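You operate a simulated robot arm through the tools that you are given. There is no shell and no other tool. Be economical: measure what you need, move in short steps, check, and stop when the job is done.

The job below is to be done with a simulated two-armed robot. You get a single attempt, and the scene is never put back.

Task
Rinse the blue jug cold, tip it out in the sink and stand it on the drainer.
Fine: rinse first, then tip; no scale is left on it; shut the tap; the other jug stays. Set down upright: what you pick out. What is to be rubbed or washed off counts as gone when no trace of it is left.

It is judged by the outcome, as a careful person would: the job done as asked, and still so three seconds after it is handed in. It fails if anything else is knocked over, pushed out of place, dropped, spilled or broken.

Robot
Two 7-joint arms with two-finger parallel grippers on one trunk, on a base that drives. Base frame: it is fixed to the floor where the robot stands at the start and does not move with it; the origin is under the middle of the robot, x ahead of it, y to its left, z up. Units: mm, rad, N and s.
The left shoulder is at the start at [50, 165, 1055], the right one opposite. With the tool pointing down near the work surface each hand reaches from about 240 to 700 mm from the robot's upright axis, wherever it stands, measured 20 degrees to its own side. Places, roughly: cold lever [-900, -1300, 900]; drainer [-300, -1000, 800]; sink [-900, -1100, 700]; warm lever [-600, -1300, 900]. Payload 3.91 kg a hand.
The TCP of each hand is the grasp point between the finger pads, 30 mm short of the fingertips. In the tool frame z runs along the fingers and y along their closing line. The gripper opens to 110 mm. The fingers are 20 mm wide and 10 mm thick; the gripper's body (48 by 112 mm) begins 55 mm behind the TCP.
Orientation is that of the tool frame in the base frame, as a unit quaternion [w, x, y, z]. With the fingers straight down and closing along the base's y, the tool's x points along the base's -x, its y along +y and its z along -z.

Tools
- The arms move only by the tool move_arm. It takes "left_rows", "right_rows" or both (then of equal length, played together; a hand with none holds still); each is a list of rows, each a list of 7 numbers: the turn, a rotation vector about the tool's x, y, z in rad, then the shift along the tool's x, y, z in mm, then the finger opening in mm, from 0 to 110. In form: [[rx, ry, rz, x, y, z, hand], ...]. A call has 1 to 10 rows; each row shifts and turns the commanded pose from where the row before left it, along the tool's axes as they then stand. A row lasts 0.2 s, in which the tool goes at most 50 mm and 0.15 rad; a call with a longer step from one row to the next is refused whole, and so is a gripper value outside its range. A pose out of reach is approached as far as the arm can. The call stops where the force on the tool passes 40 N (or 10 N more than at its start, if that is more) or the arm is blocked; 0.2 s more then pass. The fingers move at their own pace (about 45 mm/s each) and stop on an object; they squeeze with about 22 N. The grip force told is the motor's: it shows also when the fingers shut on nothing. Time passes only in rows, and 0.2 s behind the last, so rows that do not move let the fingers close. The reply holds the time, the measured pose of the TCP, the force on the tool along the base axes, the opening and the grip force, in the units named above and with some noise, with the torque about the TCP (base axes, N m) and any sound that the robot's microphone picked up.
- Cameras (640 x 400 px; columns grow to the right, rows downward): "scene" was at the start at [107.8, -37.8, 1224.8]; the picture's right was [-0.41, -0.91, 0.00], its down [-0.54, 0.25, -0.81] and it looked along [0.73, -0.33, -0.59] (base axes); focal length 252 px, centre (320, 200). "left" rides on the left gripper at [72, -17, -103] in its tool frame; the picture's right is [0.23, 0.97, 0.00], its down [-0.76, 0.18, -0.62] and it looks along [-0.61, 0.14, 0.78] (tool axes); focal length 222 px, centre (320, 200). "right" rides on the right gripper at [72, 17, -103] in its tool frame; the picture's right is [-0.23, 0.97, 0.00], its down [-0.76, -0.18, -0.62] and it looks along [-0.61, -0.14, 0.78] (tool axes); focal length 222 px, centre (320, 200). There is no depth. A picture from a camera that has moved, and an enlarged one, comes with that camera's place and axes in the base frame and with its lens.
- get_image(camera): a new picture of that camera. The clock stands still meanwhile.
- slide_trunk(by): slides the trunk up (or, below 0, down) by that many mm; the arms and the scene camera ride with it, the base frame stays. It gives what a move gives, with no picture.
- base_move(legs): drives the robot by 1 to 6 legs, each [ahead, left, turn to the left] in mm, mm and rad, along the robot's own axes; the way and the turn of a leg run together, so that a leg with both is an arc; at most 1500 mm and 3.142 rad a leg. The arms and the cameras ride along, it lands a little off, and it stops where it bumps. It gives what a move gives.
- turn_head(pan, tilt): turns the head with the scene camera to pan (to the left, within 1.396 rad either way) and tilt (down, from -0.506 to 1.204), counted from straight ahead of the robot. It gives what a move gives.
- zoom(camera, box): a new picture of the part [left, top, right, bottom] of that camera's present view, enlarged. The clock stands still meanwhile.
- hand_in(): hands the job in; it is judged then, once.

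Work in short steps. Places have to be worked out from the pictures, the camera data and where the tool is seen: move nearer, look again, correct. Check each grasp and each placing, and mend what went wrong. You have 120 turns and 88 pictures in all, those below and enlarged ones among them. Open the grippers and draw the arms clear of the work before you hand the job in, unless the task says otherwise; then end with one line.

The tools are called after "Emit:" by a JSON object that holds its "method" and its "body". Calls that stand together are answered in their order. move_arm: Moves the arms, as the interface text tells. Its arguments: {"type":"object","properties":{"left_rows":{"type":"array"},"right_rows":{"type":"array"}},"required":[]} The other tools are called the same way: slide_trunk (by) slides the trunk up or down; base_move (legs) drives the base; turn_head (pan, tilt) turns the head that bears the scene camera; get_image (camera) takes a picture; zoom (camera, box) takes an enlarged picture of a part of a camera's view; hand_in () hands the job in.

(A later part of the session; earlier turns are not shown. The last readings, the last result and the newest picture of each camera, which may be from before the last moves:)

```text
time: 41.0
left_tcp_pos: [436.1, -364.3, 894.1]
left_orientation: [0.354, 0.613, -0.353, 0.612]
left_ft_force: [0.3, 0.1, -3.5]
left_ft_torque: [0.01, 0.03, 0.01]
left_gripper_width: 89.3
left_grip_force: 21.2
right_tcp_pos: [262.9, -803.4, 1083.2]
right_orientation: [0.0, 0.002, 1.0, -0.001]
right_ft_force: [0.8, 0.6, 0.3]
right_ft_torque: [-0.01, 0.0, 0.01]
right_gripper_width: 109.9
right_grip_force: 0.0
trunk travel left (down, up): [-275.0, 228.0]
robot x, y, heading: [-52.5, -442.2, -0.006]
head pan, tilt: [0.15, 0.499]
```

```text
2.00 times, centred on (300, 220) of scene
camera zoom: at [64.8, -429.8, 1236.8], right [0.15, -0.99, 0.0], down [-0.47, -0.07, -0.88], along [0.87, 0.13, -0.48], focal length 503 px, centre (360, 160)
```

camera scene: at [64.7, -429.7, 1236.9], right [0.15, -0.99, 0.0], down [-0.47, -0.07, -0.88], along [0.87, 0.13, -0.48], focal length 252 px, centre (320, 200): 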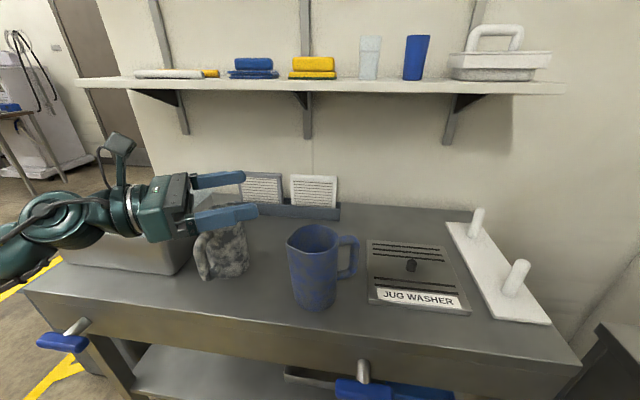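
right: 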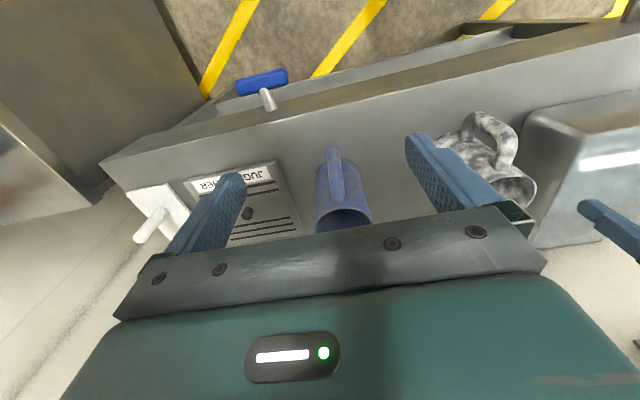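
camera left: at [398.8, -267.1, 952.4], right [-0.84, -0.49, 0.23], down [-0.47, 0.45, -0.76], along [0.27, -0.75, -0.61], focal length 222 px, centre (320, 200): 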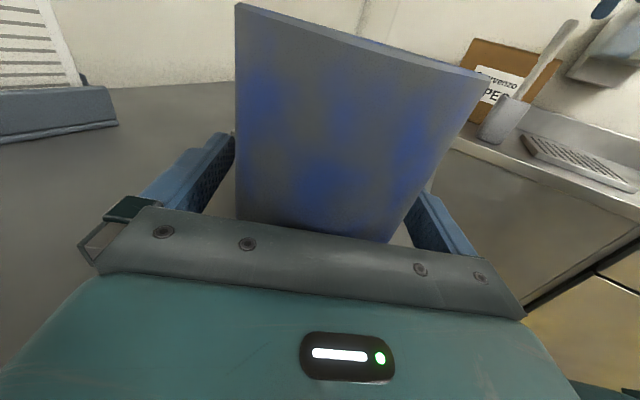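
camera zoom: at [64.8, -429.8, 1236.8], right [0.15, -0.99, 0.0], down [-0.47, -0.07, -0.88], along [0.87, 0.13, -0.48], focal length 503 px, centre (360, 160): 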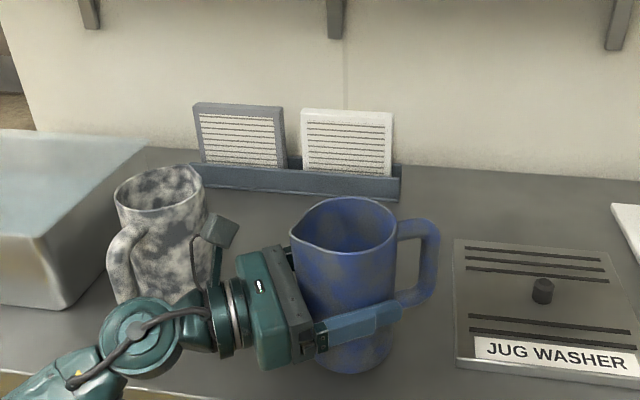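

Secure (≈3.5 N). Raising it well clear, then backing off from the bench and turning to face the sink wall.

Emit:
{"method": "move_arm", "body": {"left_rows": [[0, 0, 0, 20, 0, 0, 50], [0, 0, 0, 30, 0, 0, 50], [0, 0, 0, 30, 0, 0, 50], [0, 0, 0, 30, 0, 0, 50], [0, 0, 0, 30, 0, 0, 50], [0, 0, 0, 30, 0, 0, 50], [0, 0, 0, 15, 0, 0, 50]]}}

Emit:
{"method": "base_move", "body": {"legs": [[-350, 0, 0], [0, 0, -1.571]]}}

Emit:
{"method": "turn_head", "body": {"pan": -0.5, "tilt": 0.5}}

Emit:
{"method": "get_image", "body": {"camera": "scene"}}

```text
time: 42.6
left_tcp_pos: [438.2, -365.1, 1079.1]
left_orientation: [0.352, 0.613, -0.352, 0.613]
left_ft_force: [0.0, -0.5, -3.9]
left_ft_torque: [-0.01, -0.02, 0.01]
left_gripper_width: 89.4
left_grip_force: 22.0
right_tcp_pos: [261.9, -802.8, 1084.8]
right_orientation: [0.0, 0.002, 1.0, 0.001]
right_ft_force: [-0.5, 0.3, 0.1]
right_ft_torque: [-0.02, 0.03, 0.0]
right_gripper_width: 110.1
right_grip_force: 0.2
trunk travel left (down, up): [-275.0, 228.0]
robot x, y, heading: [-52.1, -443.1, -0.003]
head pan, tilt: [0.15, 0.499]
```

```text
time: 48.7
left_tcp_pos: [-335.3, -930.7, 1078.4]
left_orientation: [0.684, 0.18, -0.683, 0.18]
left_ft_force: [-0.2, 0.6, -3.7]
left_ft_torque: [0.03, 0.0, 0.0]
left_gripper_width: 89.1
left_grip_force: 22.2
right_tcp_pos: [-771.4, -752.4, 1084.1]
right_orientation: [0.0, 0.712, 0.702, 0.0]
right_ft_force: [0.4, 0.0, 0.2]
right_ft_torque: [-0.01, 0.02, -0.03]
right_gripper_width: 110.1
right_grip_force: 0.0
trunk travel left (down, up): [-275.0, 228.0]
robot x, y, heading: [-406.7, -439.4, -1.587]
head pan, tilt: [0.15, 0.499]
```

```text
time: 49.7
left_tcp_pos: [-336.0, -930.3, 1077.1]
left_orientation: [-0.684, -0.179, 0.684, -0.18]
left_ft_force: [-0.3, -1.0, -3.7]
left_ft_torque: [0.01, -0.02, -0.01]
left_gripper_width: 89.3
left_grip_force: 22.2
right_tcp_pos: [-771.3, -751.7, 1083.7]
right_orientation: [0.0, 0.713, 0.701, 0.0]
right_ft_force: [0.7, 0.0, -0.1]
right_ft_torque: [-0.02, 0.01, 0.0]
right_gripper_width: 110.0
right_grip_force: 0.2
trunk travel left (down, up): [-275.0, 228.0]
robot x, y, heading: [-407.0, -440.8, -1.589]
head pan, tilt: [-0.499, 0.499]
```

```text
54 pictures are left
camera scene: at [-451.8, -549.9, 1236.8], right [-0.87, 0.49, 0.0], down [0.24, 0.42, -0.88], along [-0.43, -0.76, -0.48], focal length 252 px, centre (320, 200)
```

scene: 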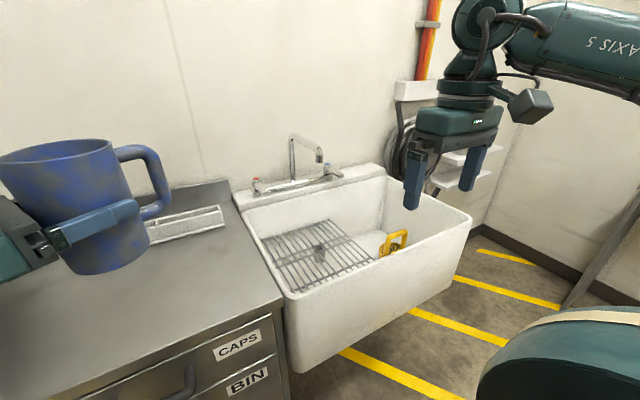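

The sink has a wire grid and a yellow thing in it. I'll zoom in on tap and sink.

Emit:
{"method": "zoom", "body": {"camera": "scene", "box": [225, 120, 425, 300]}}

Emit:
{"method": "zoom", "body": {"camera": "scene", "box": [235, 125, 355, 205]}}

```text
2.22 times, centred on (325, 210) of scene
camera zoom: at [-451.8, -549.9, 1236.8], right [-0.87, 0.49, 0.0], down [0.24, 0.42, -0.88], along [-0.43, -0.76, -0.48], focal length 559 px, centre (309, 178)
```

zoom: 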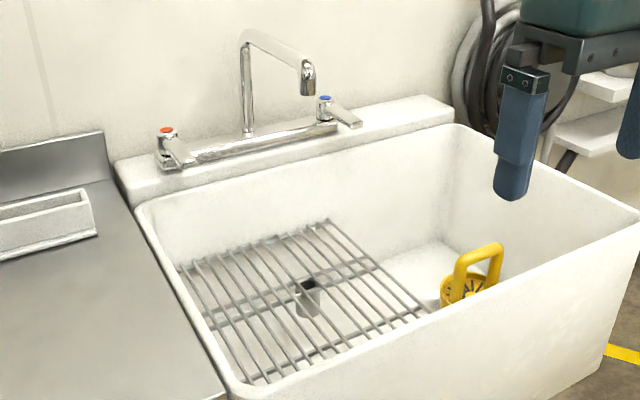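

```text
5.00 times, centred on (295, 165) of scene
camera zoom: at [-451.8, -549.9, 1236.8], right [-0.87, 0.49, 0.0], down [0.24, 0.42, -0.88], along [-0.43, -0.76, -0.48], focal length 1258 px, centre (445, 375)
```

zoom: 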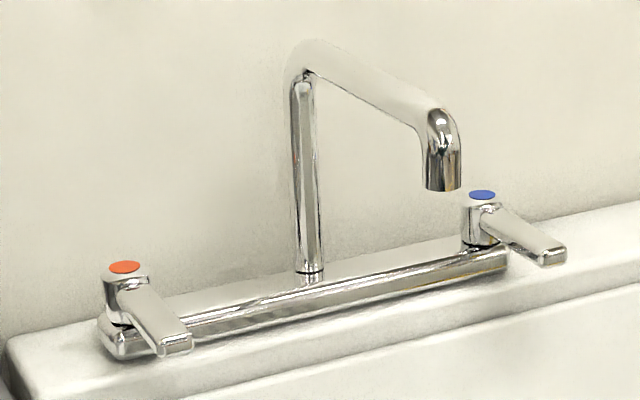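

Triangulated: spout tip ≈(-756, -1090, 1008); cold lever pivot ≈(-911, -1304), its paddle sticking straight out to y≈-1216, z≈890. I'll move sideways to face it, staying back from the spout.

Emit:
{"method": "base_move", "body": {"legs": [[0, -420, 0.018]]}}

Emit:
{"method": "turn_head", "body": {"pan": -0.05, "tilt": 0.55}}

Emit:
{"method": "get_image", "body": {"camera": "scene"}}

```text
time: 53.9
left_tcp_pos: [-744.5, -925.5, 1079.1]
left_orientation: [0.683, 0.185, -0.683, 0.184]
left_ft_force: [0.2, -0.2, -3.7]
left_ft_torque: [0.05, -0.04, 0.0]
left_gripper_width: 89.4
left_grip_force: 22.3
right_tcp_pos: [-1183.8, -752.7, 1083.3]
right_orientation: [0.0, 0.707, 0.707, 0.0]
right_ft_force: [-0.1, -0.5, 0.4]
right_ft_torque: [-0.03, -0.04, -0.01]
right_gripper_width: 109.9
right_grip_force: 0.1
trunk travel left (down, up): [-275.0, 228.0]
robot x, y, heading: [-822.8, -436.6, -1.575]
head pan, tilt: [-0.499, 0.499]
```

```text
time: 54.8
left_tcp_pos: [-744.8, -926.8, 1079.1]
left_orientation: [0.683, 0.184, -0.683, 0.184]
left_ft_force: [0.6, 0.2, -4.1]
left_ft_torque: [-0.02, -0.02, -0.02]
left_gripper_width: 89.5
left_grip_force: 22.0
right_tcp_pos: [-1183.4, -752.3, 1083.4]
right_orientation: [0.001, 0.707, 0.707, 0.0]
right_ft_force: [-0.1, 0.9, 0.2]
right_ft_torque: [-0.01, 0.0, 0.0]
right_gripper_width: 110.2
right_grip_force: 0.0
trunk travel left (down, up): [-275.0, 228.0]
robot x, y, heading: [-820.4, -439.2, -1.575]
head pan, tilt: [-0.051, 0.55]
```

```text
51 pictures are left
camera scene: at [-827.3, -556.6, 1232.3], right [-1.0, 0.05, 0.0], down [0.03, 0.52, -0.85], along [-0.05, -0.85, -0.52], focal length 252 px, centre (320, 200)
```

scene: 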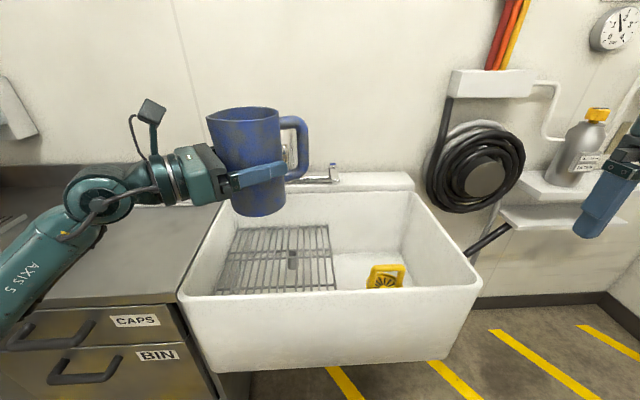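

Clear view. Drive ahead 60 mm so the jug is over the basin but short of the spout, then lower it to rim height below the spout (TCP ≈ 905).

Emit:
{"method": "base_move", "body": {"legs": [[60, 0, 0.004]]}}

Emit:
{"method": "move_arm", "body": {"left_rows": [[0, 0, 0, -30, 0, 0, 50], [0, 0, 0, -30, 0, 0, 50], [0, 0, 0, -30, 0, 0, 50], [0, 0, 0, -30, 0, 0, 50], [0, 0, 0, -30, 0, 0, 50], [0, 0, 0, -26, 0, 0, 50]]}}

Emit:
{"method": "get_image", "body": {"camera": "scene"}}

```text
time: 55.8
left_tcp_pos: [-741.6, -985.6, 1078.7]
left_orientation: [-0.682, -0.186, 0.682, -0.185]
left_ft_force: [-0.3, -0.4, -4.3]
left_ft_torque: [-0.01, 0.01, -0.03]
left_gripper_width: 89.4
left_grip_force: 22.1
right_tcp_pos: [-1181.7, -814.0, 1084.5]
right_orientation: [0.0, 0.707, 0.707, 0.0]
right_ft_force: [-1.0, -0.9, -0.3]
right_ft_torque: [0.02, 0.0, 0.01]
right_gripper_width: 109.9
right_grip_force: 0.0
trunk travel left (down, up): [-275.0, 228.0]
robot x, y, heading: [-823.6, -495.0, -1.572]
head pan, tilt: [-0.051, 0.55]
```

```text
time: 57.2
left_tcp_pos: [-741.6, -984.8, 902.2]
left_orientation: [-0.682, -0.185, 0.683, -0.185]
left_ft_force: [0.5, -1.5, -3.2]
left_ft_torque: [-0.03, 0.02, 0.0]
left_gripper_width: 89.2
left_grip_force: 22.0
right_tcp_pos: [-1182.3, -814.1, 1084.4]
right_orientation: [0.0, 0.706, 0.708, 0.0]
right_ft_force: [0.2, 0.3, -0.2]
right_ft_torque: [0.03, 0.0, 0.02]
right_gripper_width: 110.0
right_grip_force: 0.1
trunk travel left (down, up): [-275.0, 228.0]
robot x, y, heading: [-821.8, -496.3, -1.571]
head pan, tilt: [-0.051, 0.55]
```

```text
50 pictures are left
camera scene: at [-826.8, -616.1, 1232.3], right [-1.0, 0.05, 0.0], down [0.03, 0.52, -0.85], along [-0.04, -0.85, -0.52], focal length 252 px, centre (320, 200)
```

scene: 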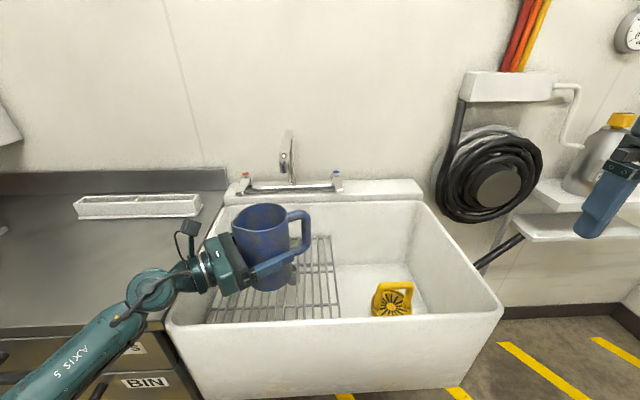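

Now forward 100 mm to bring the jug under the spout and bring the right hand within reach of the lever.

Emit:
{"method": "base_move", "body": {"legs": [[100, 0, 0]]}}

Emit:
{"method": "zoom", "body": {"camera": "scene", "box": [200, 120, 400, 300]}}

Emit:
{"method": "get_image", "body": {"camera": "left"}}

```text
time: 58.3
left_tcp_pos: [-741.1, -1085.5, 902.5]
left_orientation: [-0.682, -0.186, 0.683, -0.185]
left_ft_force: [0.1, -0.8, -3.4]
left_ft_torque: [-0.03, -0.04, -0.04]
left_gripper_width: 89.2
left_grip_force: 21.7
right_tcp_pos: [-1182.0, -913.3, 1084.7]
right_orientation: [0.0, 0.706, 0.708, 0.001]
right_ft_force: [-0.9, 0.2, -0.2]
right_ft_torque: [0.02, -0.01, 0.02]
right_gripper_width: 109.8
right_grip_force: 0.0
trunk travel left (down, up): [-275.0, 228.0]
robot x, y, heading: [-818.2, -594.7, -1.567]
head pan, tilt: [-0.051, 0.55]
```

```text
2.22 times, centred on (300, 210) of scene
camera zoom: at [-826.6, -716.2, 1232.2], right [-1.0, 0.05, 0.0], down [0.03, 0.52, -0.85], along [-0.04, -0.85, -0.52], focal length 559 px, centre (364, 178)
```

zoom: 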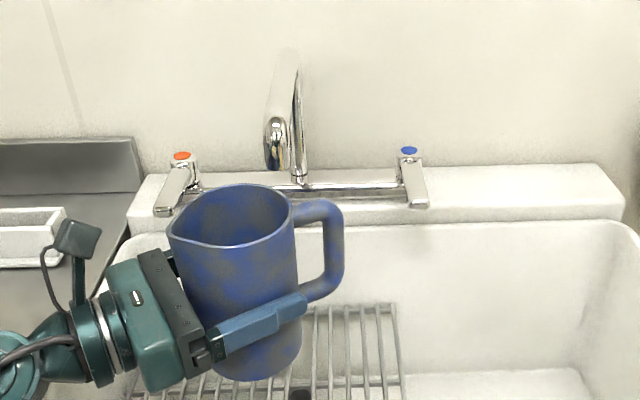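

```text
48 pictures are left
camera left: at [-645.5, -1047.7, 975.5], right [-0.49, 0.84, 0.23], down [0.45, 0.47, -0.76], along [-0.75, -0.27, -0.61], focal length 222 px, centre (320, 200)
```

left: 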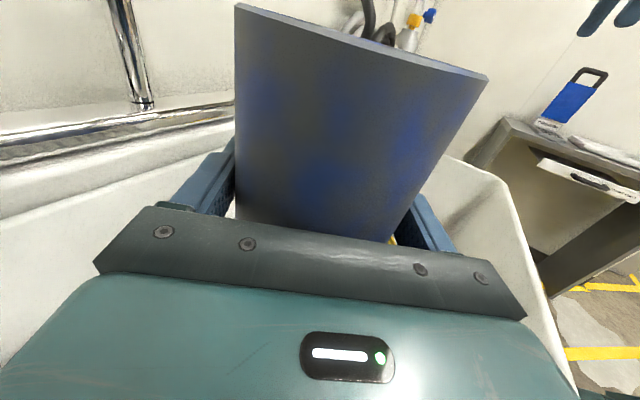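

From the same camera, the spout tip lies ≈(-35, -15) mm from the jug's axis, i.e. nearly along the left tool's z. Shift left hand 32 mm along tool z, and bring the right hand towards a place above the cold lever, fingers set to 50.

Emit:
{"method": "move_arm", "body": {"left_rows": [[0, 0, 0, 0, 0, 12, 50], [0, 0, 0, 0, 0, 12, 50], [0, 0, 0, 0, 0, 8, 50], [0, 0, 0, 0, 0, 0, 50], [0, 0, 0, 0, 0, 0, 50], [0, 0, 0, 0, 0, 0, 50], [0, 0, 0, 0, 0, 0, 50], [0, 0, 0, 0, 0, 0, 50], [0, 0, 0, 0, 0, 0, 50]], "right_rows": [[0, 0, 0, -36, 30, 0, 50], [0, 0, 0, -36, 30, 0, 50], [0, 0, 0, -36, 30, 0, 50], [0, 0, 0, -36, 30, 0, 50], [0, 0, 0, -36, 30, 0, 50], [0, 0, 0, -36, 30, 0, 50], [0, 0, 0, -36, 30, 0, 50], [0, 0, 0, -36, 30, 0, 50], [0, 0, 0, -34, 31, 0, 50]]}}

Emit:
{"method": "get_image", "body": {"camera": "right"}}

Emit:
{"method": "zoom", "body": {"camera": "scene", "box": [200, 100, 440, 300]}}

```text
time: 60.3
left_tcp_pos: [-770.4, -1100.8, 902.6]
left_orientation: [-0.682, -0.185, 0.683, -0.185]
left_ft_force: [-0.5, -0.2, -3.6]
left_ft_torque: [-0.01, 0.0, 0.0]
left_gripper_width: 89.1
left_grip_force: 22.0
right_tcp_pos: [-1018.0, -1109.7, 1070.3]
right_orientation: [0.002, 0.707, 0.708, -0.001]
right_ft_force: [-0.2, 0.4, -0.3]
right_ft_torque: [-0.03, -0.01, -0.01]
right_gripper_width: 50.0
right_grip_force: 0.0
right hand out of reach, approached as far as the arm can: row 6, 7, 8, 9
trunk travel left (down, up): [-275.0, 228.0]
robot x, y, heading: [-820.3, -595.9, -1.563]
head pan, tilt: [-0.051, 0.55]
```

```text
47 pictures are left
camera right: at [-999.6, -1036.1, 1175.2], right [0.97, -0.23, 0.0], down [-0.18, -0.76, 0.62], along [-0.14, -0.61, -0.78], focal length 222 px, centre (320, 200)
```

right: 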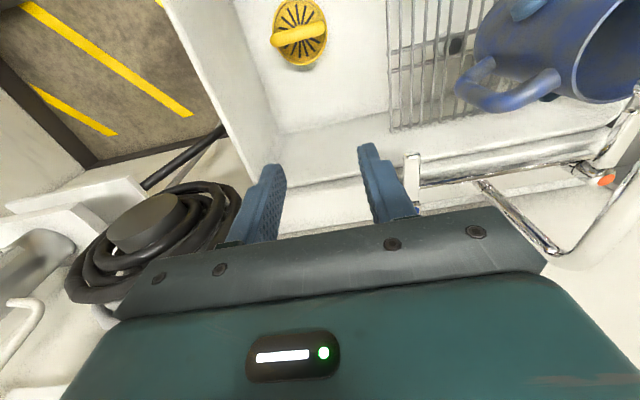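

```text
2.00 times, centred on (320, 200) of scene
camera zoom: at [-826.6, -715.8, 1232.2], right [-1.0, 0.05, 0.0], down [0.03, 0.52, -0.85], along [-0.04, -0.85, -0.52], focal length 503 px, centre (320, 200)
```

zoom: 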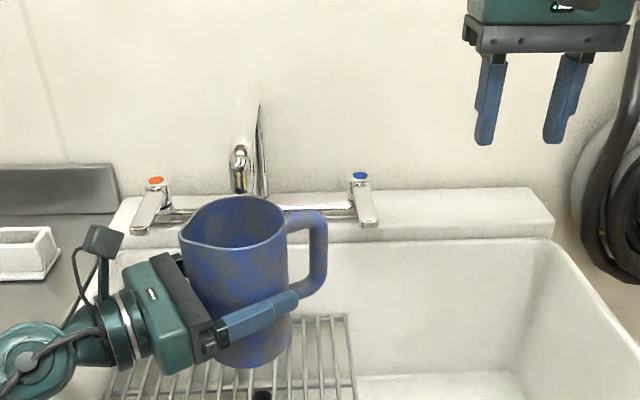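

Jug is right under the spout. The lever is out of reach for a vertical tool that high, so I'll tilt the right tool forward 0.6 rad and come down, watching what's reached.

Emit:
{"method": "move_arm", "body": {"right_rows": [[0, -0.15, 0, 0, 0, 0, 50], [0, -0.15, 0, 0, 0, 0, 50], [0, -0.15, 0, 0, 0, 0, 50], [0, -0.15, 0, 0, 0, 0, 50], [0, 0, 0, 17, 0, 25, 50], [0, 0, 0, 17, 0, 25, 50], [0, 0, 0, 17, 0, 25, 50], [0, 0, 0, 17, 0, 25, 50], [0, 0, 0, 0, 0, 0, 50], [0, 0, 0, 0, 0, 0, 50]]}}

Emit:
{"method": "get_image", "body": {"camera": "right"}}

Emit:
{"method": "zoom", "body": {"camera": "scene", "box": [200, 100, 440, 300]}}

```text
time: 62.5
left_tcp_pos: [-770.3, -1101.6, 902.9]
left_orientation: [0.683, 0.185, -0.683, 0.185]
left_ft_force: [0.1, 0.9, -3.3]
left_ft_torque: [0.02, -0.01, 0.03]
left_gripper_width: 89.4
left_grip_force: 21.9
right_tcp_pos: [-1017.7, -1107.9, 951.0]
right_orientation: [0.21, 0.674, 0.677, -0.209]
right_ft_force: [0.0, 0.7, 0.3]
right_ft_torque: [-0.04, -0.03, -0.01]
right_gripper_width: 50.1
right_grip_force: 0.1
trunk travel left (down, up): [-275.0, 228.0]
robot x, y, heading: [-822.5, -598.6, -1.567]
head pan, tilt: [-0.051, 0.55]
```

```text
45 pictures are left
camera right: at [-999.7, -989.7, 994.9], right [0.97, -0.18, 0.13], down [-0.18, -0.28, 0.94], along [-0.14, -0.94, -0.3], focal length 222 px, centre (320, 200)
```

right: 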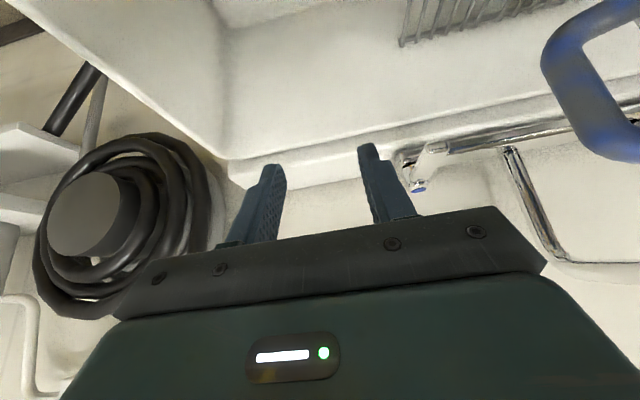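

```text
2.00 times, centred on (320, 200) of scene
camera zoom: at [-826.6, -715.7, 1232.2], right [-1.0, 0.05, 0.0], down [0.03, 0.52, -0.85], along [-0.04, -0.85, -0.52], focal length 503 px, centre (320, 200)
```

zoom: 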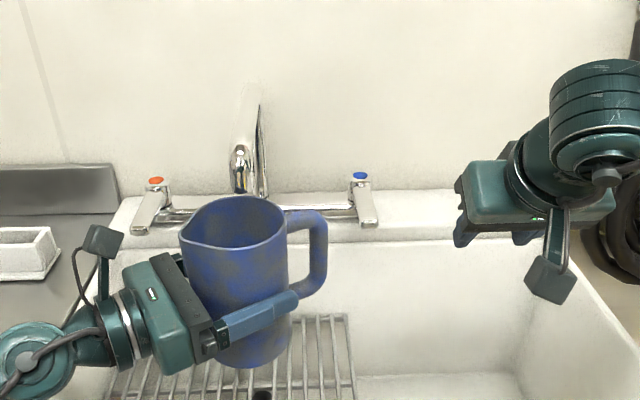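

Right hand now reaches freely at z 951. To avoid its body crowding the jug's handle, I'll withdraw the jug 95 mm along its tool axis (still over the basin), and bring the right hand in line with the lever.

Emit:
{"method": "move_arm", "body": {"left_rows": [[0, 0, 0, 0, 0, -20, 50], [0, 0, 0, 0, 0, -25, 50], [0, 0, 0, 0, 0, -25, 50], [0, 0, 0, 0, 0, -25, 50], [0, 0, 0, 0, 0, 0, 50], [0, 0, 0, 0, 0, 0, 50], [0, 0, 0, 0, 0, 0, 50]], "right_rows": [[0, 0, 0, 0, 0, 0, 50], [0, 0, 0, 0, 0, 0, 50], [0, 0, 0, 0, 0, 0, 50], [0, 0, 0, 0, 27, 0, 50], [0, 0, 0, 0, 27, 0, 50], [0, 0, 0, 0, 27, 0, 50], [0, 0, 0, 0, 26, 0, 50]]}}

Emit:
{"method": "move_arm", "body": {"right_rows": [[0, 0, 0, -25, 0, 17, 50], [0, 0, 0, -25, 0, 17, 50], [0, 0, 0, -25, 0, 17, 50], [0, 0, 0, 0, 0, 0, 50]]}}

Emit:
{"method": "get_image", "body": {"camera": "right"}}

```text
time: 64.1
left_tcp_pos: [-688.1, -1052.9, 903.1]
left_orientation: [-0.682, -0.185, 0.683, -0.185]
left_ft_force: [0.0, 0.7, -3.3]
left_ft_torque: [-0.02, -0.01, 0.01]
left_gripper_width: 89.3
left_grip_force: 21.5
right_tcp_pos: [-923.8, -1102.9, 953.2]
right_orientation: [0.21, 0.674, 0.677, -0.209]
right_ft_force: [0.1, 0.3, 0.8]
right_ft_torque: [0.03, 0.01, 0.01]
right_gripper_width: 50.4
right_grip_force: 0.1
right hand out of reach, approached as far as the arm can: row 7
trunk travel left (down, up): [-275.0, 228.0]
robot x, y, heading: [-818.5, -594.4, -1.57]
head pan, tilt: [-0.051, 0.55]
```

```text
time: 65.1
left_tcp_pos: [-688.0, -1053.7, 902.4]
left_orientation: [-0.682, -0.185, 0.683, -0.185]
left_ft_force: [-0.1, 0.4, -3.8]
left_ft_torque: [0.03, 0.0, 0.03]
left_gripper_width: 89.2
left_grip_force: 21.6
right_tcp_pos: [-958.8, -1174.2, 958.6]
right_orientation: [0.209, 0.674, 0.677, -0.208]
right_ft_force: [-0.4, 0.7, -0.2]
right_ft_torque: [0.01, 0.0, -0.04]
right_gripper_width: 49.9
right_grip_force: 0.0
right hand out of reach, approached as far as the arm can: row 1, 2, 3
trunk travel left (down, up): [-275.0, 228.0]
robot x, y, heading: [-820.5, -595.1, -1.569]
head pan, tilt: [-0.051, 0.55]
```

```text
43 pictures are left
camera right: at [-941.4, -1055.0, 1003.1], right [0.97, -0.18, 0.13], down [-0.18, -0.28, 0.94], along [-0.14, -0.94, -0.3], focal length 222 px, centre (320, 200)
```

right: 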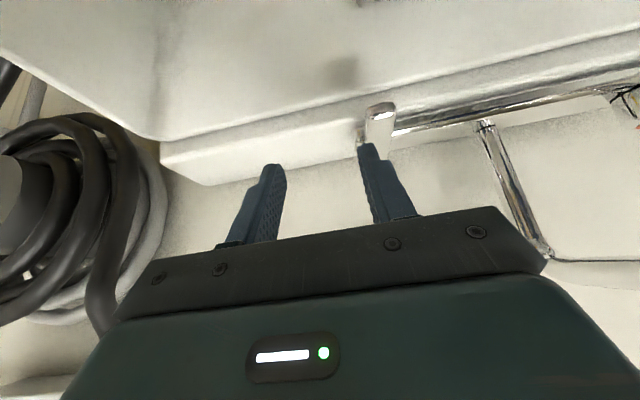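

The right arm is near its limit reaching across. Shifting the robot 100 mm to its left puts the lever on the right arm's natural side; first I move the jug back inward so it stays over the basin.

Emit:
{"method": "move_arm", "body": {"left_rows": [[0, 0, 0, 0, 0, 20, 50], [0, 0, 0, 0, 0, 20, 50], [0, 0, 0, 0, 0, 15, 50]], "right_rows": [[0, 0, 0, 25, 0, -17, 50], [0, 0, 0, 25, 0, -17, 50], [0, 0, 0, 0, 0, 0, 50]]}}

Emit:
{"method": "base_move", "body": {"legs": [[0, 100, 0]]}}

Emit:
{"method": "get_image", "body": {"camera": "scene"}}

```text
time: 65.9
left_tcp_pos: [-735.9, -1080.7, 902.4]
left_orientation: [-0.682, -0.185, 0.683, -0.185]
left_ft_force: [-0.2, -0.2, -3.5]
left_ft_torque: [0.01, -0.04, 0.0]
left_gripper_width: 89.2
left_grip_force: 21.7
right_tcp_pos: [-959.0, -1112.1, 957.3]
right_orientation: [0.21, 0.674, 0.677, -0.208]
right_ft_force: [-0.2, 0.1, 0.1]
right_ft_torque: [-0.01, 0.02, 0.02]
right_gripper_width: 50.0
right_grip_force: 0.0
trunk travel left (down, up): [-275.0, 228.0]
robot x, y, heading: [-819.4, -597.2, -1.571]
head pan, tilt: [-0.051, 0.55]
```

```text
time: 67.5
left_tcp_pos: [-636.6, -1081.4, 901.2]
left_orientation: [0.683, 0.184, -0.683, 0.185]
left_ft_force: [-0.2, 0.7, -2.8]
left_ft_torque: [0.02, -0.01, 0.01]
left_gripper_width: 89.1
left_grip_force: 21.7
right_tcp_pos: [-862.1, -1112.6, 958.0]
right_orientation: [0.209, 0.675, 0.676, -0.209]
right_ft_force: [0.1, -0.5, 0.5]
right_ft_torque: [-0.02, -0.02, 0.01]
right_gripper_width: 50.0
right_grip_force: 0.1
trunk travel left (down, up): [-275.0, 228.0]
robot x, y, heading: [-723.1, -594.8, -1.567]
head pan, tilt: [-0.051, 0.55]
```

```text
42 pictures are left
camera scene: at [-727.7, -715.6, 1232.3], right [-1.0, 0.05, 0.0], down [0.03, 0.52, -0.85], along [-0.04, -0.85, -0.52], focal length 252 px, centre (320, 200)
```

scene: 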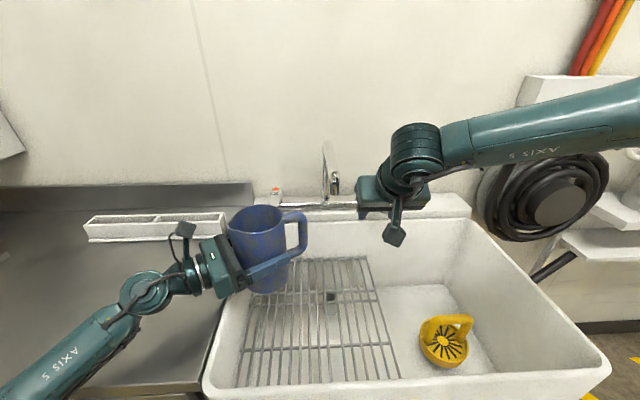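

Now the right hand: line up on x=-911, then go forward 118 mm and look before lowering.

Emit:
{"method": "move_arm", "body": {"right_rows": [[0, 0, 0, 0, -25, 0, 50], [0, 0, 0, 0, -24, 0, 50], [0, 0, 0, -25, 0, 17, 50], [0, 0, 0, -25, 0, 17, 50], [0, 0, 0, -25, 0, 17, 50], [0, 0, 0, -20, 0, 14, 50], [0, 0, 0, 0, 0, 0, 50]]}}

Emit:
{"method": "get_image", "body": {"camera": "right"}}

Emit:
{"method": "zoom", "body": {"camera": "scene", "box": [260, 120, 480, 260]}}

```text
time: 69.1
left_tcp_pos: [-636.8, -1081.4, 902.1]
left_orientation: [0.683, 0.185, -0.682, 0.185]
left_ft_force: [-0.3, 0.3, -3.1]
left_ft_torque: [0.0, -0.03, -0.06]
left_gripper_width: 88.9
left_grip_force: 21.8
right_tcp_pos: [-911.1, -1227.1, 957.1]
right_orientation: [0.209, 0.675, 0.676, -0.21]
right_ft_force: [0.2, -0.6, 0.3]
right_ft_torque: [-0.01, 0.01, 0.04]
right_gripper_width: 50.3
right_grip_force: 0.1
trunk travel left (down, up): [-275.0, 228.0]
robot x, y, heading: [-723.5, -595.6, -1.574]
head pan, tilt: [-0.051, 0.55]
```

```text
41 pictures are left
camera right: at [-892.5, -1109.4, 1001.7], right [0.97, -0.19, 0.13], down [-0.18, -0.28, 0.94], along [-0.14, -0.94, -0.3], focal length 222 px, centre (320, 200)
```

right: 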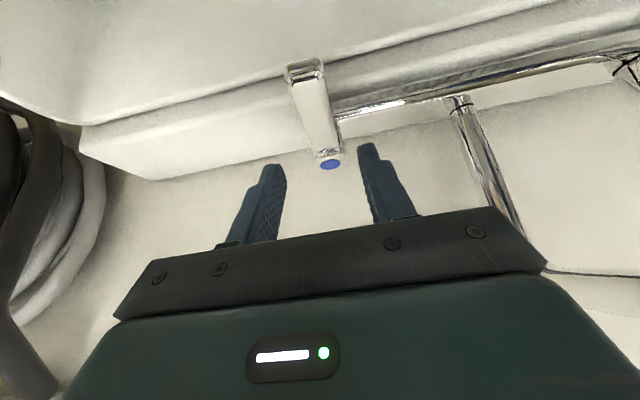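

```text
2.86 times, centred on (370, 190) of scene
camera zoom: at [-727.9, -715.6, 1232.3], right [-1.0, 0.05, 0.0], down [0.03, 0.52, -0.85], along [-0.04, -0.85, -0.52], focal length 719 px, centre (177, 229)
```

zoom: 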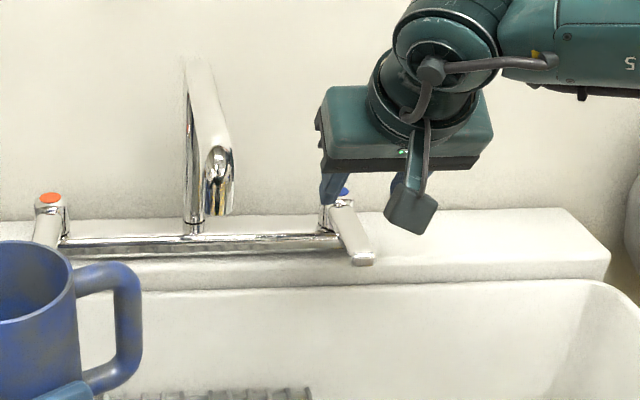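

The lever lies between the fingers. Lowering 55 mm to straddle the paddle.

Emit:
{"method": "move_arm", "body": {"right_rows": [[0, 0, 0, 11, 0, 16, 50], [0, 0, 0, 10, 0, 15, 50], [0, 0, 0, 10, 0, 14, 50], [0, 0, 0, 0, 0, 0, 50]]}}

Emit:
{"method": "get_image", "body": {"camera": "right"}}

```text
time: 70.1
left_tcp_pos: [-636.2, -1080.4, 901.0]
left_orientation: [-0.682, -0.186, 0.683, -0.185]
left_ft_force: [0.7, 0.2, -3.4]
left_ft_torque: [-0.01, -0.03, -0.04]
left_gripper_width: 89.0
left_grip_force: 21.9
right_tcp_pos: [-917.6, -1218.4, 905.3]
right_orientation: [0.21, 0.675, 0.676, -0.209]
right_ft_force: [-0.2, 0.7, 0.3]
right_ft_torque: [0.01, 0.0, -0.01]
right_gripper_width: 49.7
right_grip_force: 0.0
right hand out of reach, approached as far as the arm can: row 1, 2, 3
trunk travel left (down, up): [-275.0, 228.0]
robot x, y, heading: [-720.2, -596.2, -1.566]
head pan, tilt: [-0.051, 0.55]
```

```text
39 pictures are left
camera right: at [-899.4, -1100.4, 950.5], right [0.97, -0.19, 0.13], down [-0.18, -0.28, 0.94], along [-0.14, -0.94, -0.3], focal length 222 px, centre (320, 200)
```

right: 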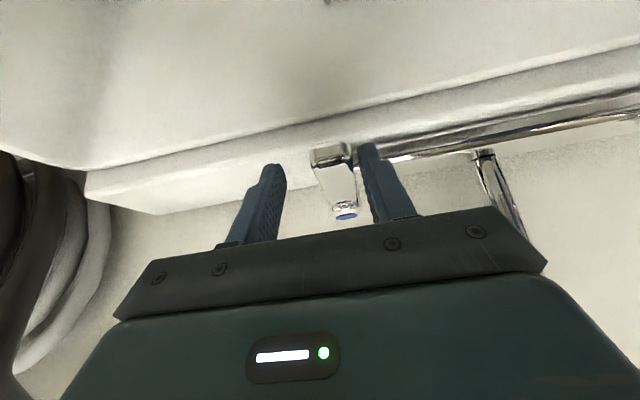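

Paddle is between the fingers. Pushing it gently to the right (-x) to see whether it turns and water runs.

Emit:
{"method": "move_arm", "body": {"right_rows": [[0, 0, 0, 0, -15, 0, 50], [0, 0, 0, 0, -12, 0, 50], [0, 0, 0, 0, -10, 0, 50], [0, 0, 0, 0, -10, 0, 50]]}}

Emit:
{"method": "get_image", "body": {"camera": "scene"}}

```text
time: 71.1
left_tcp_pos: [-637.0, -1080.6, 902.1]
left_orientation: [-0.682, -0.185, 0.683, -0.184]
left_ft_force: [0.4, 0.3, -3.7]
left_ft_torque: [0.05, -0.02, 0.0]
left_gripper_width: 89.3
left_grip_force: 21.6
right_tcp_pos: [-967.1, -1219.0, 906.4]
right_orientation: [0.209, 0.675, 0.676, -0.209]
right_ft_force: [0.0, 2.2, 0.2]
right_ft_torque: [-0.06, 0.01, -0.03]
right_gripper_width: 50.2
right_grip_force: 0.0
trunk travel left (down, up): [-275.0, 228.0]
robot x, y, heading: [-719.1, -592.5, -1.571]
head pan, tilt: [-0.051, 0.55]
```

```text
38 pictures are left
camera scene: at [-727.9, -715.6, 1232.3], right [-1.0, 0.05, 0.0], down [0.03, 0.52, -0.85], along [-0.04, -0.85, -0.52], focal length 252 px, centre (320, 200)
```

scene: 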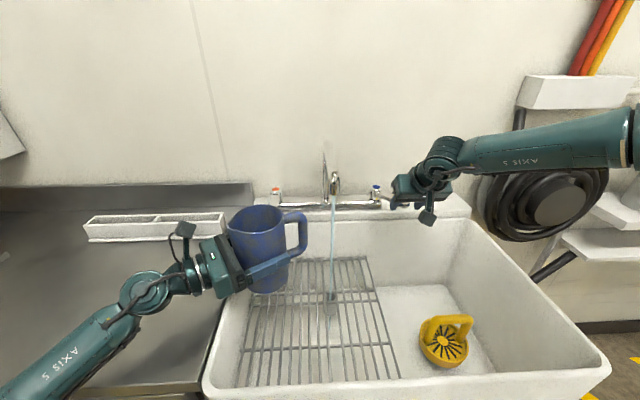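

Cold water runs straight down at x≈-770. Bringing the jug under the stream (123 mm along tool z, 52 mm along tool y).

Emit:
{"method": "move_arm", "body": {"left_rows": [[0, 0, 0, 0, 10.5, 24.7, 50], [0, 0, 0, 0, 10.5, 24.7, 50], [0, 0, 0, 0, 10.5, 24.7, 50], [0, 0, 0, 0, 10.5, 24.7, 50], [0, 0, 0, 0, 10.5, 24.7, 50], [0, 0, 0, 0, 0, 0, 50], [0, 0, 0, 0, 0, 0, 50], [0, 0, 0, 0, 0, 0, 50]]}}

Emit:
{"method": "zoom", "body": {"camera": "scene", "box": [240, 130, 460, 310]}}

```text
time: 73.1
left_tcp_pos: [-748.9, -1089.0, 920.4]
left_orientation: [-0.676, -0.178, 0.681, -0.219]
left_ft_force: [-0.4, -0.6, -4.6]
left_ft_torque: [-0.03, -0.01, 0.0]
left_gripper_width: 89.3
left_grip_force: 21.4
right_tcp_pos: [-959.7, -1207.2, 915.2]
right_orientation: [0.218, 0.669, 0.678, -0.212]
right_ft_force: [-0.7, 0.2, -0.2]
right_ft_torque: [-0.02, 0.02, 0.04]
right_gripper_width: 50.1
right_grip_force: 0.0
trunk travel left (down, up): [-275.0, 228.0]
robot x, y, heading: [-725.3, -591.5, -1.551]
head pan, tilt: [-0.051, 0.55]
stopped in row 8 (left hand): the arm was blocked; the commanded pose is now the measured one
```

```text
2.22 times, centred on (350, 220) of scene
camera zoom: at [-730.5, -695.3, 1233.2], right [-1.0, 0.04, -0.01], down [0.02, 0.51, -0.86], along [-0.03, -0.86, -0.51], focal length 559 px, centre (253, 156)
```

zoom: 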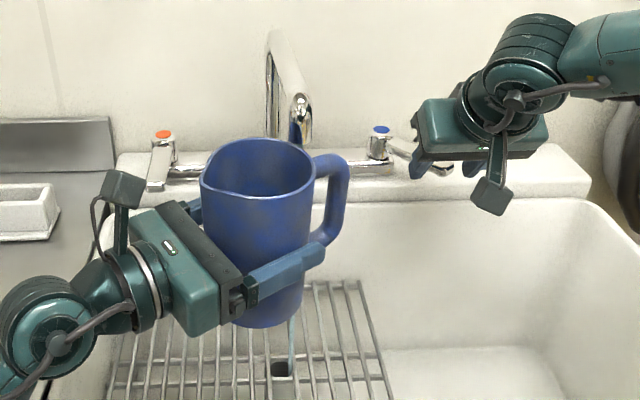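

The left arm got blocked (likely its elbow/forearm on the counter). The jug is already bluer. Looking at the left arm.

Emit:
{"method": "turn_head", "body": {"pan": 0.35, "tilt": 0.75}}

Emit:
{"method": "get_image", "body": {"camera": "scene"}}

```text
time: 73.9
left_tcp_pos: [-748.8, -1088.2, 920.3]
left_orientation: [-0.676, -0.177, 0.681, -0.217]
left_ft_force: [-0.4, 0.1, -3.5]
left_ft_torque: [0.04, -0.02, -0.01]
left_gripper_width: 89.0
left_grip_force: 21.8
right_tcp_pos: [-958.4, -1207.5, 918.8]
right_orientation: [0.219, 0.669, 0.677, -0.214]
right_ft_force: [-0.2, -0.7, -0.8]
right_ft_torque: [0.0, 0.01, 0.0]
right_gripper_width: 50.1
right_grip_force: 0.0
trunk travel left (down, up): [-275.0, 228.0]
robot x, y, heading: [-722.2, -595.4, -1.556]
head pan, tilt: [0.351, 0.75]
```

```text
36 pictures are left
camera scene: at [-695.8, -682.9, 1217.3], right [-0.93, -0.36, 0.0], down [-0.24, 0.62, -0.75], along [0.26, -0.7, -0.67], focal length 252 px, centre (320, 200)
```

scene: 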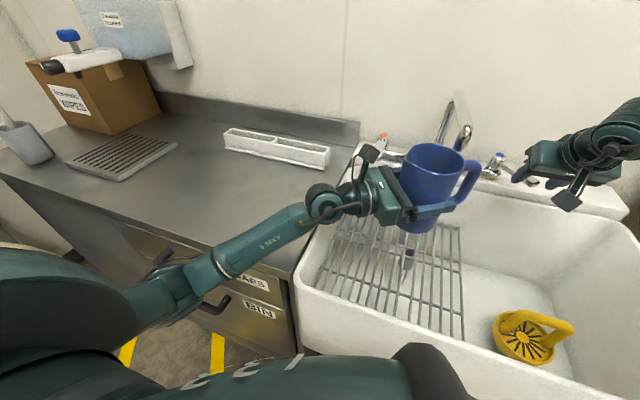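

The forearm rests against the counter edge, elbow low. Let me zoom to see whether the stream is entering the jug here.

Emit:
{"method": "zoom", "body": {"camera": "scene", "box": [370, 90, 520, 290]}}

```text
2.00 times, centred on (445, 190) of scene
camera zoom: at [-695.8, -682.9, 1217.3], right [-0.93, -0.36, 0.0], down [-0.24, 0.62, -0.75], along [0.26, -0.7, -0.67], focal length 503 px, centre (70, 220)
```

zoom: 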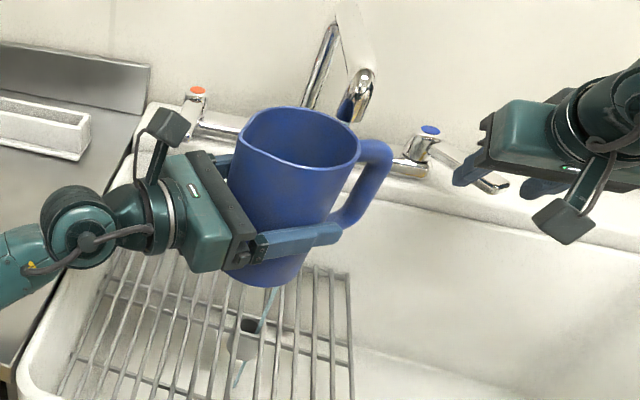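

The outside is already clean blue, but the stream falls just at the far-right edge of the jug. A small base shift to the right (22 mm) centres it without working the elbow.

Emit:
{"method": "base_move", "body": {"legs": [[0, -22, 0]]}}

Emit:
{"method": "zoom", "body": {"camera": "scene", "box": [370, 90, 520, 290]}}

```text
time: 74.8
left_tcp_pos: [-753.2, -1096.8, 919.0]
left_orientation: [-0.671, -0.183, 0.681, -0.228]
left_ft_force: [0.1, -0.3, -3.7]
left_ft_torque: [0.0, -0.03, -0.01]
left_gripper_width: 89.1
left_grip_force: 22.0
right_tcp_pos: [-974.5, -1209.1, 920.7]
right_orientation: [0.217, 0.667, 0.68, -0.215]
right_ft_force: [-0.2, -1.2, -0.1]
right_ft_torque: [0.0, 0.0, 0.02]
right_gripper_width: 50.1
right_grip_force: 0.0
trunk travel left (down, up): [-275.0, 228.0]
robot x, y, heading: [-741.0, -596.1, -1.553]
head pan, tilt: [0.351, 0.75]
```

```text
2.00 times, centred on (445, 190) of scene
camera zoom: at [-712.0, -683.6, 1217.5], right [-0.93, -0.36, 0.01], down [-0.25, 0.62, -0.74], along [0.26, -0.7, -0.67], focal length 503 px, centre (70, 220)
```

zoom: 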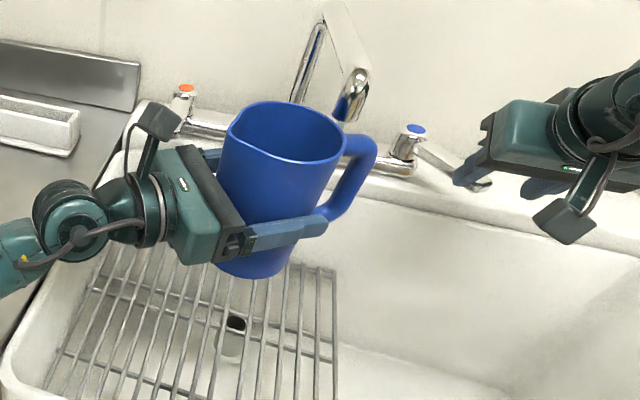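

The jug's now clean, but the left elbow sits low against the counter's front edge. I'll lift the right hand off the lever, back the robot 100 mm, and reach forward with a straighter left arm instead.

Emit:
{"method": "move_arm", "body": {"right_rows": [[0, 0, 0, -12, 0, -17, 50], [0, 0, 0, -12, 0, -17, 50], [0, 0, 0, -12, 0, -17, 50]]}}

Emit:
{"method": "base_move", "body": {"legs": [[-100, 0, -0.017]]}}

Emit:
{"method": "get_image", "body": {"camera": "scene"}}

```text
time: 75.6
left_tcp_pos: [-755.7, -1096.6, 918.2]
left_orientation: [-0.669, -0.182, 0.684, -0.227]
left_ft_force: [0.3, -0.2, -4.2]
left_ft_torque: [0.01, 0.01, 0.03]
left_gripper_width: 89.2
left_grip_force: 22.0
right_tcp_pos: [-976.3, -1211.2, 979.9]
right_orientation: [0.217, 0.668, 0.68, -0.211]
right_ft_force: [0.4, 0.1, -0.8]
right_ft_torque: [-0.01, 0.01, 0.01]
right_gripper_width: 50.0
right_grip_force: 0.0
trunk travel left (down, up): [-275.0, 228.0]
robot x, y, heading: [-743.2, -592.5, -1.552]
head pan, tilt: [0.351, 0.75]
```

```text
time: 76.8
left_tcp_pos: [-764.9, -1009.5, 910.0]
left_orientation: [-0.67, -0.184, 0.686, -0.215]
left_ft_force: [-0.5, 0.0, -3.2]
left_ft_torque: [0.02, -0.04, 0.0]
left_gripper_width: 89.3
left_grip_force: 22.4
right_tcp_pos: [-987.1, -1119.7, 970.5]
right_orientation: [0.209, 0.675, 0.676, -0.209]
right_ft_force: [0.5, -0.1, -1.0]
right_ft_torque: [-0.01, 0.0, 0.02]
right_gripper_width: 50.0
right_grip_force: 0.0
trunk travel left (down, up): [-275.0, 228.0]
robot x, y, heading: [-742.9, -495.9, -1.571]
head pan, tilt: [0.351, 0.75]
```

```text
33 pictures are left
camera scene: at [-716.9, -604.2, 1214.9], right [-0.94, -0.34, 0.0], down [-0.23, 0.64, -0.73], along [0.25, -0.69, -0.68], focal length 252 px, centre (320, 200)
```

scene: 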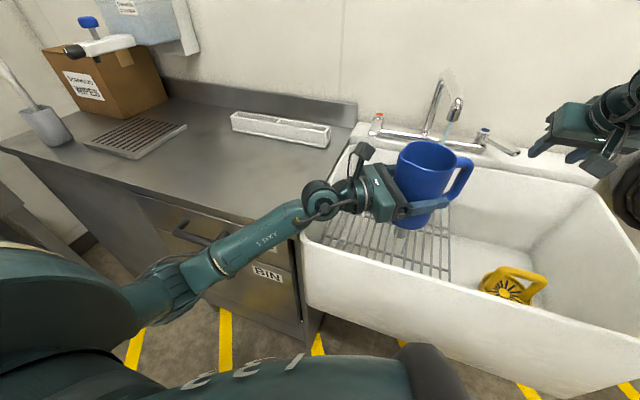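

Contact gone. Reaching the jug forward under the stream with the arm (about 89 mm in -y, 10 mm down).

Emit:
{"method": "move_arm", "body": {"left_rows": [[0, 0, 0, -2.6, -14.2, 10.4, 50], [0, 0, 0, -2.6, -14.2, 10.4, 50], [0, 0, 0, -2.6, -14.2, 10.4, 50], [0, 0, 0, -2.6, -14.2, 10.4, 50], [0, 0, 0, -2.6, -14.2, 10.4, 50], [0, 0, 0, 0, 0, 0, 50], [0, 0, 0, 0, 0, 0, 50], [0, 0, 0, 0, 0, 0, 50]]}}

Emit:
{"method": "get_image", "body": {"camera": "scene"}}

Emit:
{"method": "zoom", "body": {"camera": "scene", "box": [370, 60, 500, 250]}}

```text
time: 78.6
left_tcp_pos: [-768.9, -1098.3, 897.4]
left_orientation: [-0.67, -0.184, 0.687, -0.214]
left_ft_force: [-0.1, -0.6, -4.1]
left_ft_torque: [0.0, -0.01, 0.02]
left_gripper_width: 89.2
left_grip_force: 22.0
right_tcp_pos: [-986.9, -1120.3, 968.4]
right_orientation: [0.21, 0.675, 0.675, -0.209]
right_ft_force: [-1.0, -0.2, -0.8]
right_ft_torque: [0.0, -0.02, -0.01]
right_gripper_width: 50.3
right_grip_force: 0.1
trunk travel left (down, up): [-275.0, 228.0]
robot x, y, heading: [-742.2, -498.8, -1.573]
head pan, tilt: [0.351, 0.75]
```

```text
32 pictures are left
camera scene: at [-716.9, -604.8, 1214.9], right [-0.94, -0.34, 0.0], down [-0.23, 0.64, -0.73], along [0.25, -0.69, -0.68], focal length 252 px, centre (320, 200)
```

scene: 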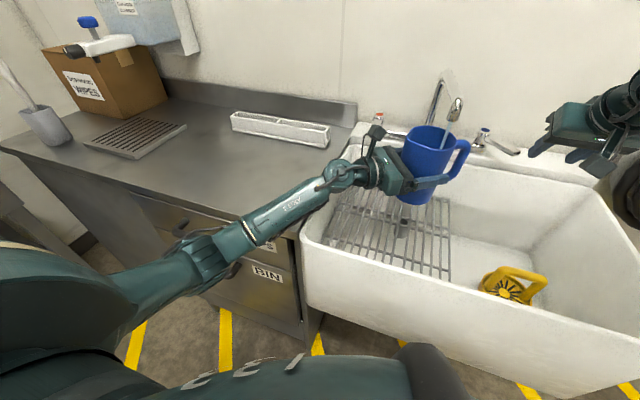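

```text
2.11 times, centred on (435, 155) of scene
camera zoom: at [-716.9, -604.8, 1214.9], right [-0.94, -0.34, 0.0], down [-0.23, 0.64, -0.73], along [0.25, -0.69, -0.68], focal length 530 px, centre (78, 295)
```

zoom: 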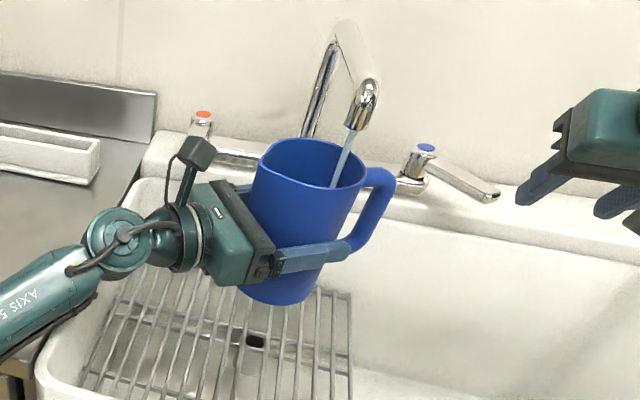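

The stream goes right into the jug. Holding it there several seconds to rinse.

Emit:
{"method": "move_arm", "body": {"left_rows": [[0, 0, 0, 0, 0, 0, 50], [0, 0, 0, 0, 0, 0, 50], [0, 0, 0, 0, 0, 0, 50], [0, 0, 0, 0, 0, 0, 50], [0, 0, 0, 0, 0, 0, 50], [0, 0, 0, 0, 0, 0, 50], [0, 0, 0, 0, 0, 0, 50], [0, 0, 0, 0, 0, 0, 50], [0, 0, 0, 0, 0, 0, 50], [0, 0, 0, 0, 0, 0, 50]]}}

Emit:
{"method": "move_arm", "body": {"left_rows": [[0, 0, 0, 0, 0, 0, 50], [0, 0, 0, 0, 0, 0, 50], [0, 0, 0, 0, 0, 0, 50], [0, 0, 0, 0, 0, 0, 50], [0, 0, 0, 0, 0, 0, 50], [0, 0, 0, 0, 0, 0, 50], [0, 0, 0, 0, 0, 0, 50], [0, 0, 0, 0, 0, 0, 50], [0, 0, 0, 0, 0, 0, 50], [0, 0, 0, 0, 0, 0, 50]]}}

Emit:
{"method": "zoom", "body": {"camera": "scene", "box": [370, 60, 500, 250]}}

```text
time: 80.8
left_tcp_pos: [-769.2, -1097.6, 899.0]
left_orientation: [-0.67, -0.185, 0.686, -0.215]
left_ft_force: [0.3, -0.3, -4.0]
left_ft_torque: [0.01, 0.0, 0.0]
left_gripper_width: 89.2
left_grip_force: 21.9
right_tcp_pos: [-987.3, -1119.9, 966.9]
right_orientation: [0.209, 0.675, 0.676, -0.209]
right_ft_force: [0.2, -0.2, 1.3]
right_ft_torque: [-0.01, 0.04, 0.02]
right_gripper_width: 50.1
right_grip_force: 0.0
trunk travel left (down, up): [-275.0, 228.0]
robot x, y, heading: [-743.4, -495.2, -1.57]
head pan, tilt: [0.351, 0.75]
```

```text
time: 83.0
left_tcp_pos: [-769.5, -1098.5, 897.1]
left_orientation: [-0.669, -0.184, 0.687, -0.215]
left_ft_force: [0.2, 0.8, -4.9]
left_ft_torque: [0.02, -0.04, -0.01]
left_gripper_width: 89.2
left_grip_force: 22.5
right_tcp_pos: [-986.6, -1120.1, 969.2]
right_orientation: [0.209, 0.675, 0.676, -0.209]
right_ft_force: [0.3, -0.5, -0.4]
right_ft_torque: [-0.01, 0.01, 0.01]
right_gripper_width: 50.1
right_grip_force: 0.1
trunk travel left (down, up): [-275.0, 228.0]
robot x, y, heading: [-745.7, -498.6, -1.569]
head pan, tilt: [0.351, 0.75]
```

```text
2.11 times, centred on (435, 155) of scene
camera zoom: at [-716.9, -604.9, 1214.8], right [-0.94, -0.34, 0.0], down [-0.23, 0.64, -0.73], along [0.25, -0.69, -0.68], focal length 530 px, centre (78, 295)
```

zoom: 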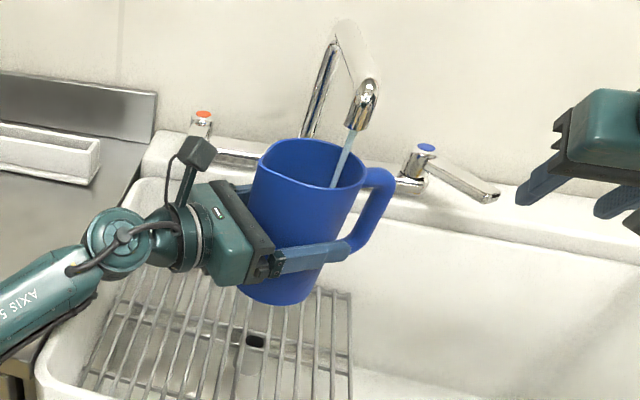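

Clean and slowly filling (force grew to ≈4.9 N). Another 4 s of rinsing for the inside.

Emit:
{"method": "move_arm", "body": {"left_rows": [[0, 0, 0, 0, 0, 0, 50], [0, 0, 0, 0, 0, 0, 50], [0, 0, 0, 0, 0, 0, 50], [0, 0, 0, 0, 0, 0, 50], [0, 0, 0, 0, 0, 0, 50], [0, 0, 0, 0, 0, 0, 50], [0, 0, 0, 0, 0, 0, 50], [0, 0, 0, 0, 0, 0, 50], [0, 0, 0, 0, 0, 0, 50], [0, 0, 0, 0, 0, 0, 50]]}}

Emit:
{"method": "move_arm", "body": {"left_rows": [[0, 0, 0, 0, 0, 0, 50], [0, 0, 0, 0, 0, 0, 50], [0, 0, 0, 0, 0, 0, 50], [0, 0, 0, 0, 0, 0, 50], [0, 0, 0, 0, 0, 0, 50], [0, 0, 0, 0, 0, 0, 50], [0, 0, 0, 0, 0, 0, 50], [0, 0, 0, 0, 0, 0, 50], [0, 0, 0, 0, 0, 0, 50], [0, 0, 0, 0, 0, 0, 50]]}}

```text
time: 85.2
left_tcp_pos: [-769.0, -1097.6, 897.2]
left_orientation: [-0.67, -0.184, 0.687, -0.213]
left_ft_force: [-0.3, 0.6, -6.8]
left_ft_torque: [0.01, -0.03, 0.0]
left_gripper_width: 89.3
left_grip_force: 21.6
right_tcp_pos: [-987.2, -1120.2, 968.1]
right_orientation: [0.209, 0.675, 0.676, -0.21]
right_ft_force: [0.3, 0.2, -0.1]
right_ft_torque: [0.0, 0.04, -0.01]
right_gripper_width: 50.1
right_grip_force: 0.1
trunk travel left (down, up): [-275.0, 228.0]
robot x, y, heading: [-746.6, -497.2, -1.571]
head pan, tilt: [0.351, 0.75]
```

```text
time: 87.4
left_tcp_pos: [-769.2, -1097.4, 897.1]
left_orientation: [-0.67, -0.184, 0.687, -0.214]
left_ft_force: [-1.1, -0.1, -6.5]
left_ft_torque: [-0.01, -0.05, -0.01]
left_gripper_width: 89.3
left_grip_force: 21.8
right_tcp_pos: [-986.1, -1121.4, 968.7]
right_orientation: [0.209, 0.675, 0.676, -0.209]
right_ft_force: [0.1, -0.2, -0.2]
right_ft_torque: [0.0, -0.04, 0.01]
right_gripper_width: 50.1
right_grip_force: 0.1
trunk travel left (down, up): [-275.0, 228.0]
robot x, y, heading: [-740.1, -492.8, -1.569]
head pan, tilt: [0.351, 0.75]
```

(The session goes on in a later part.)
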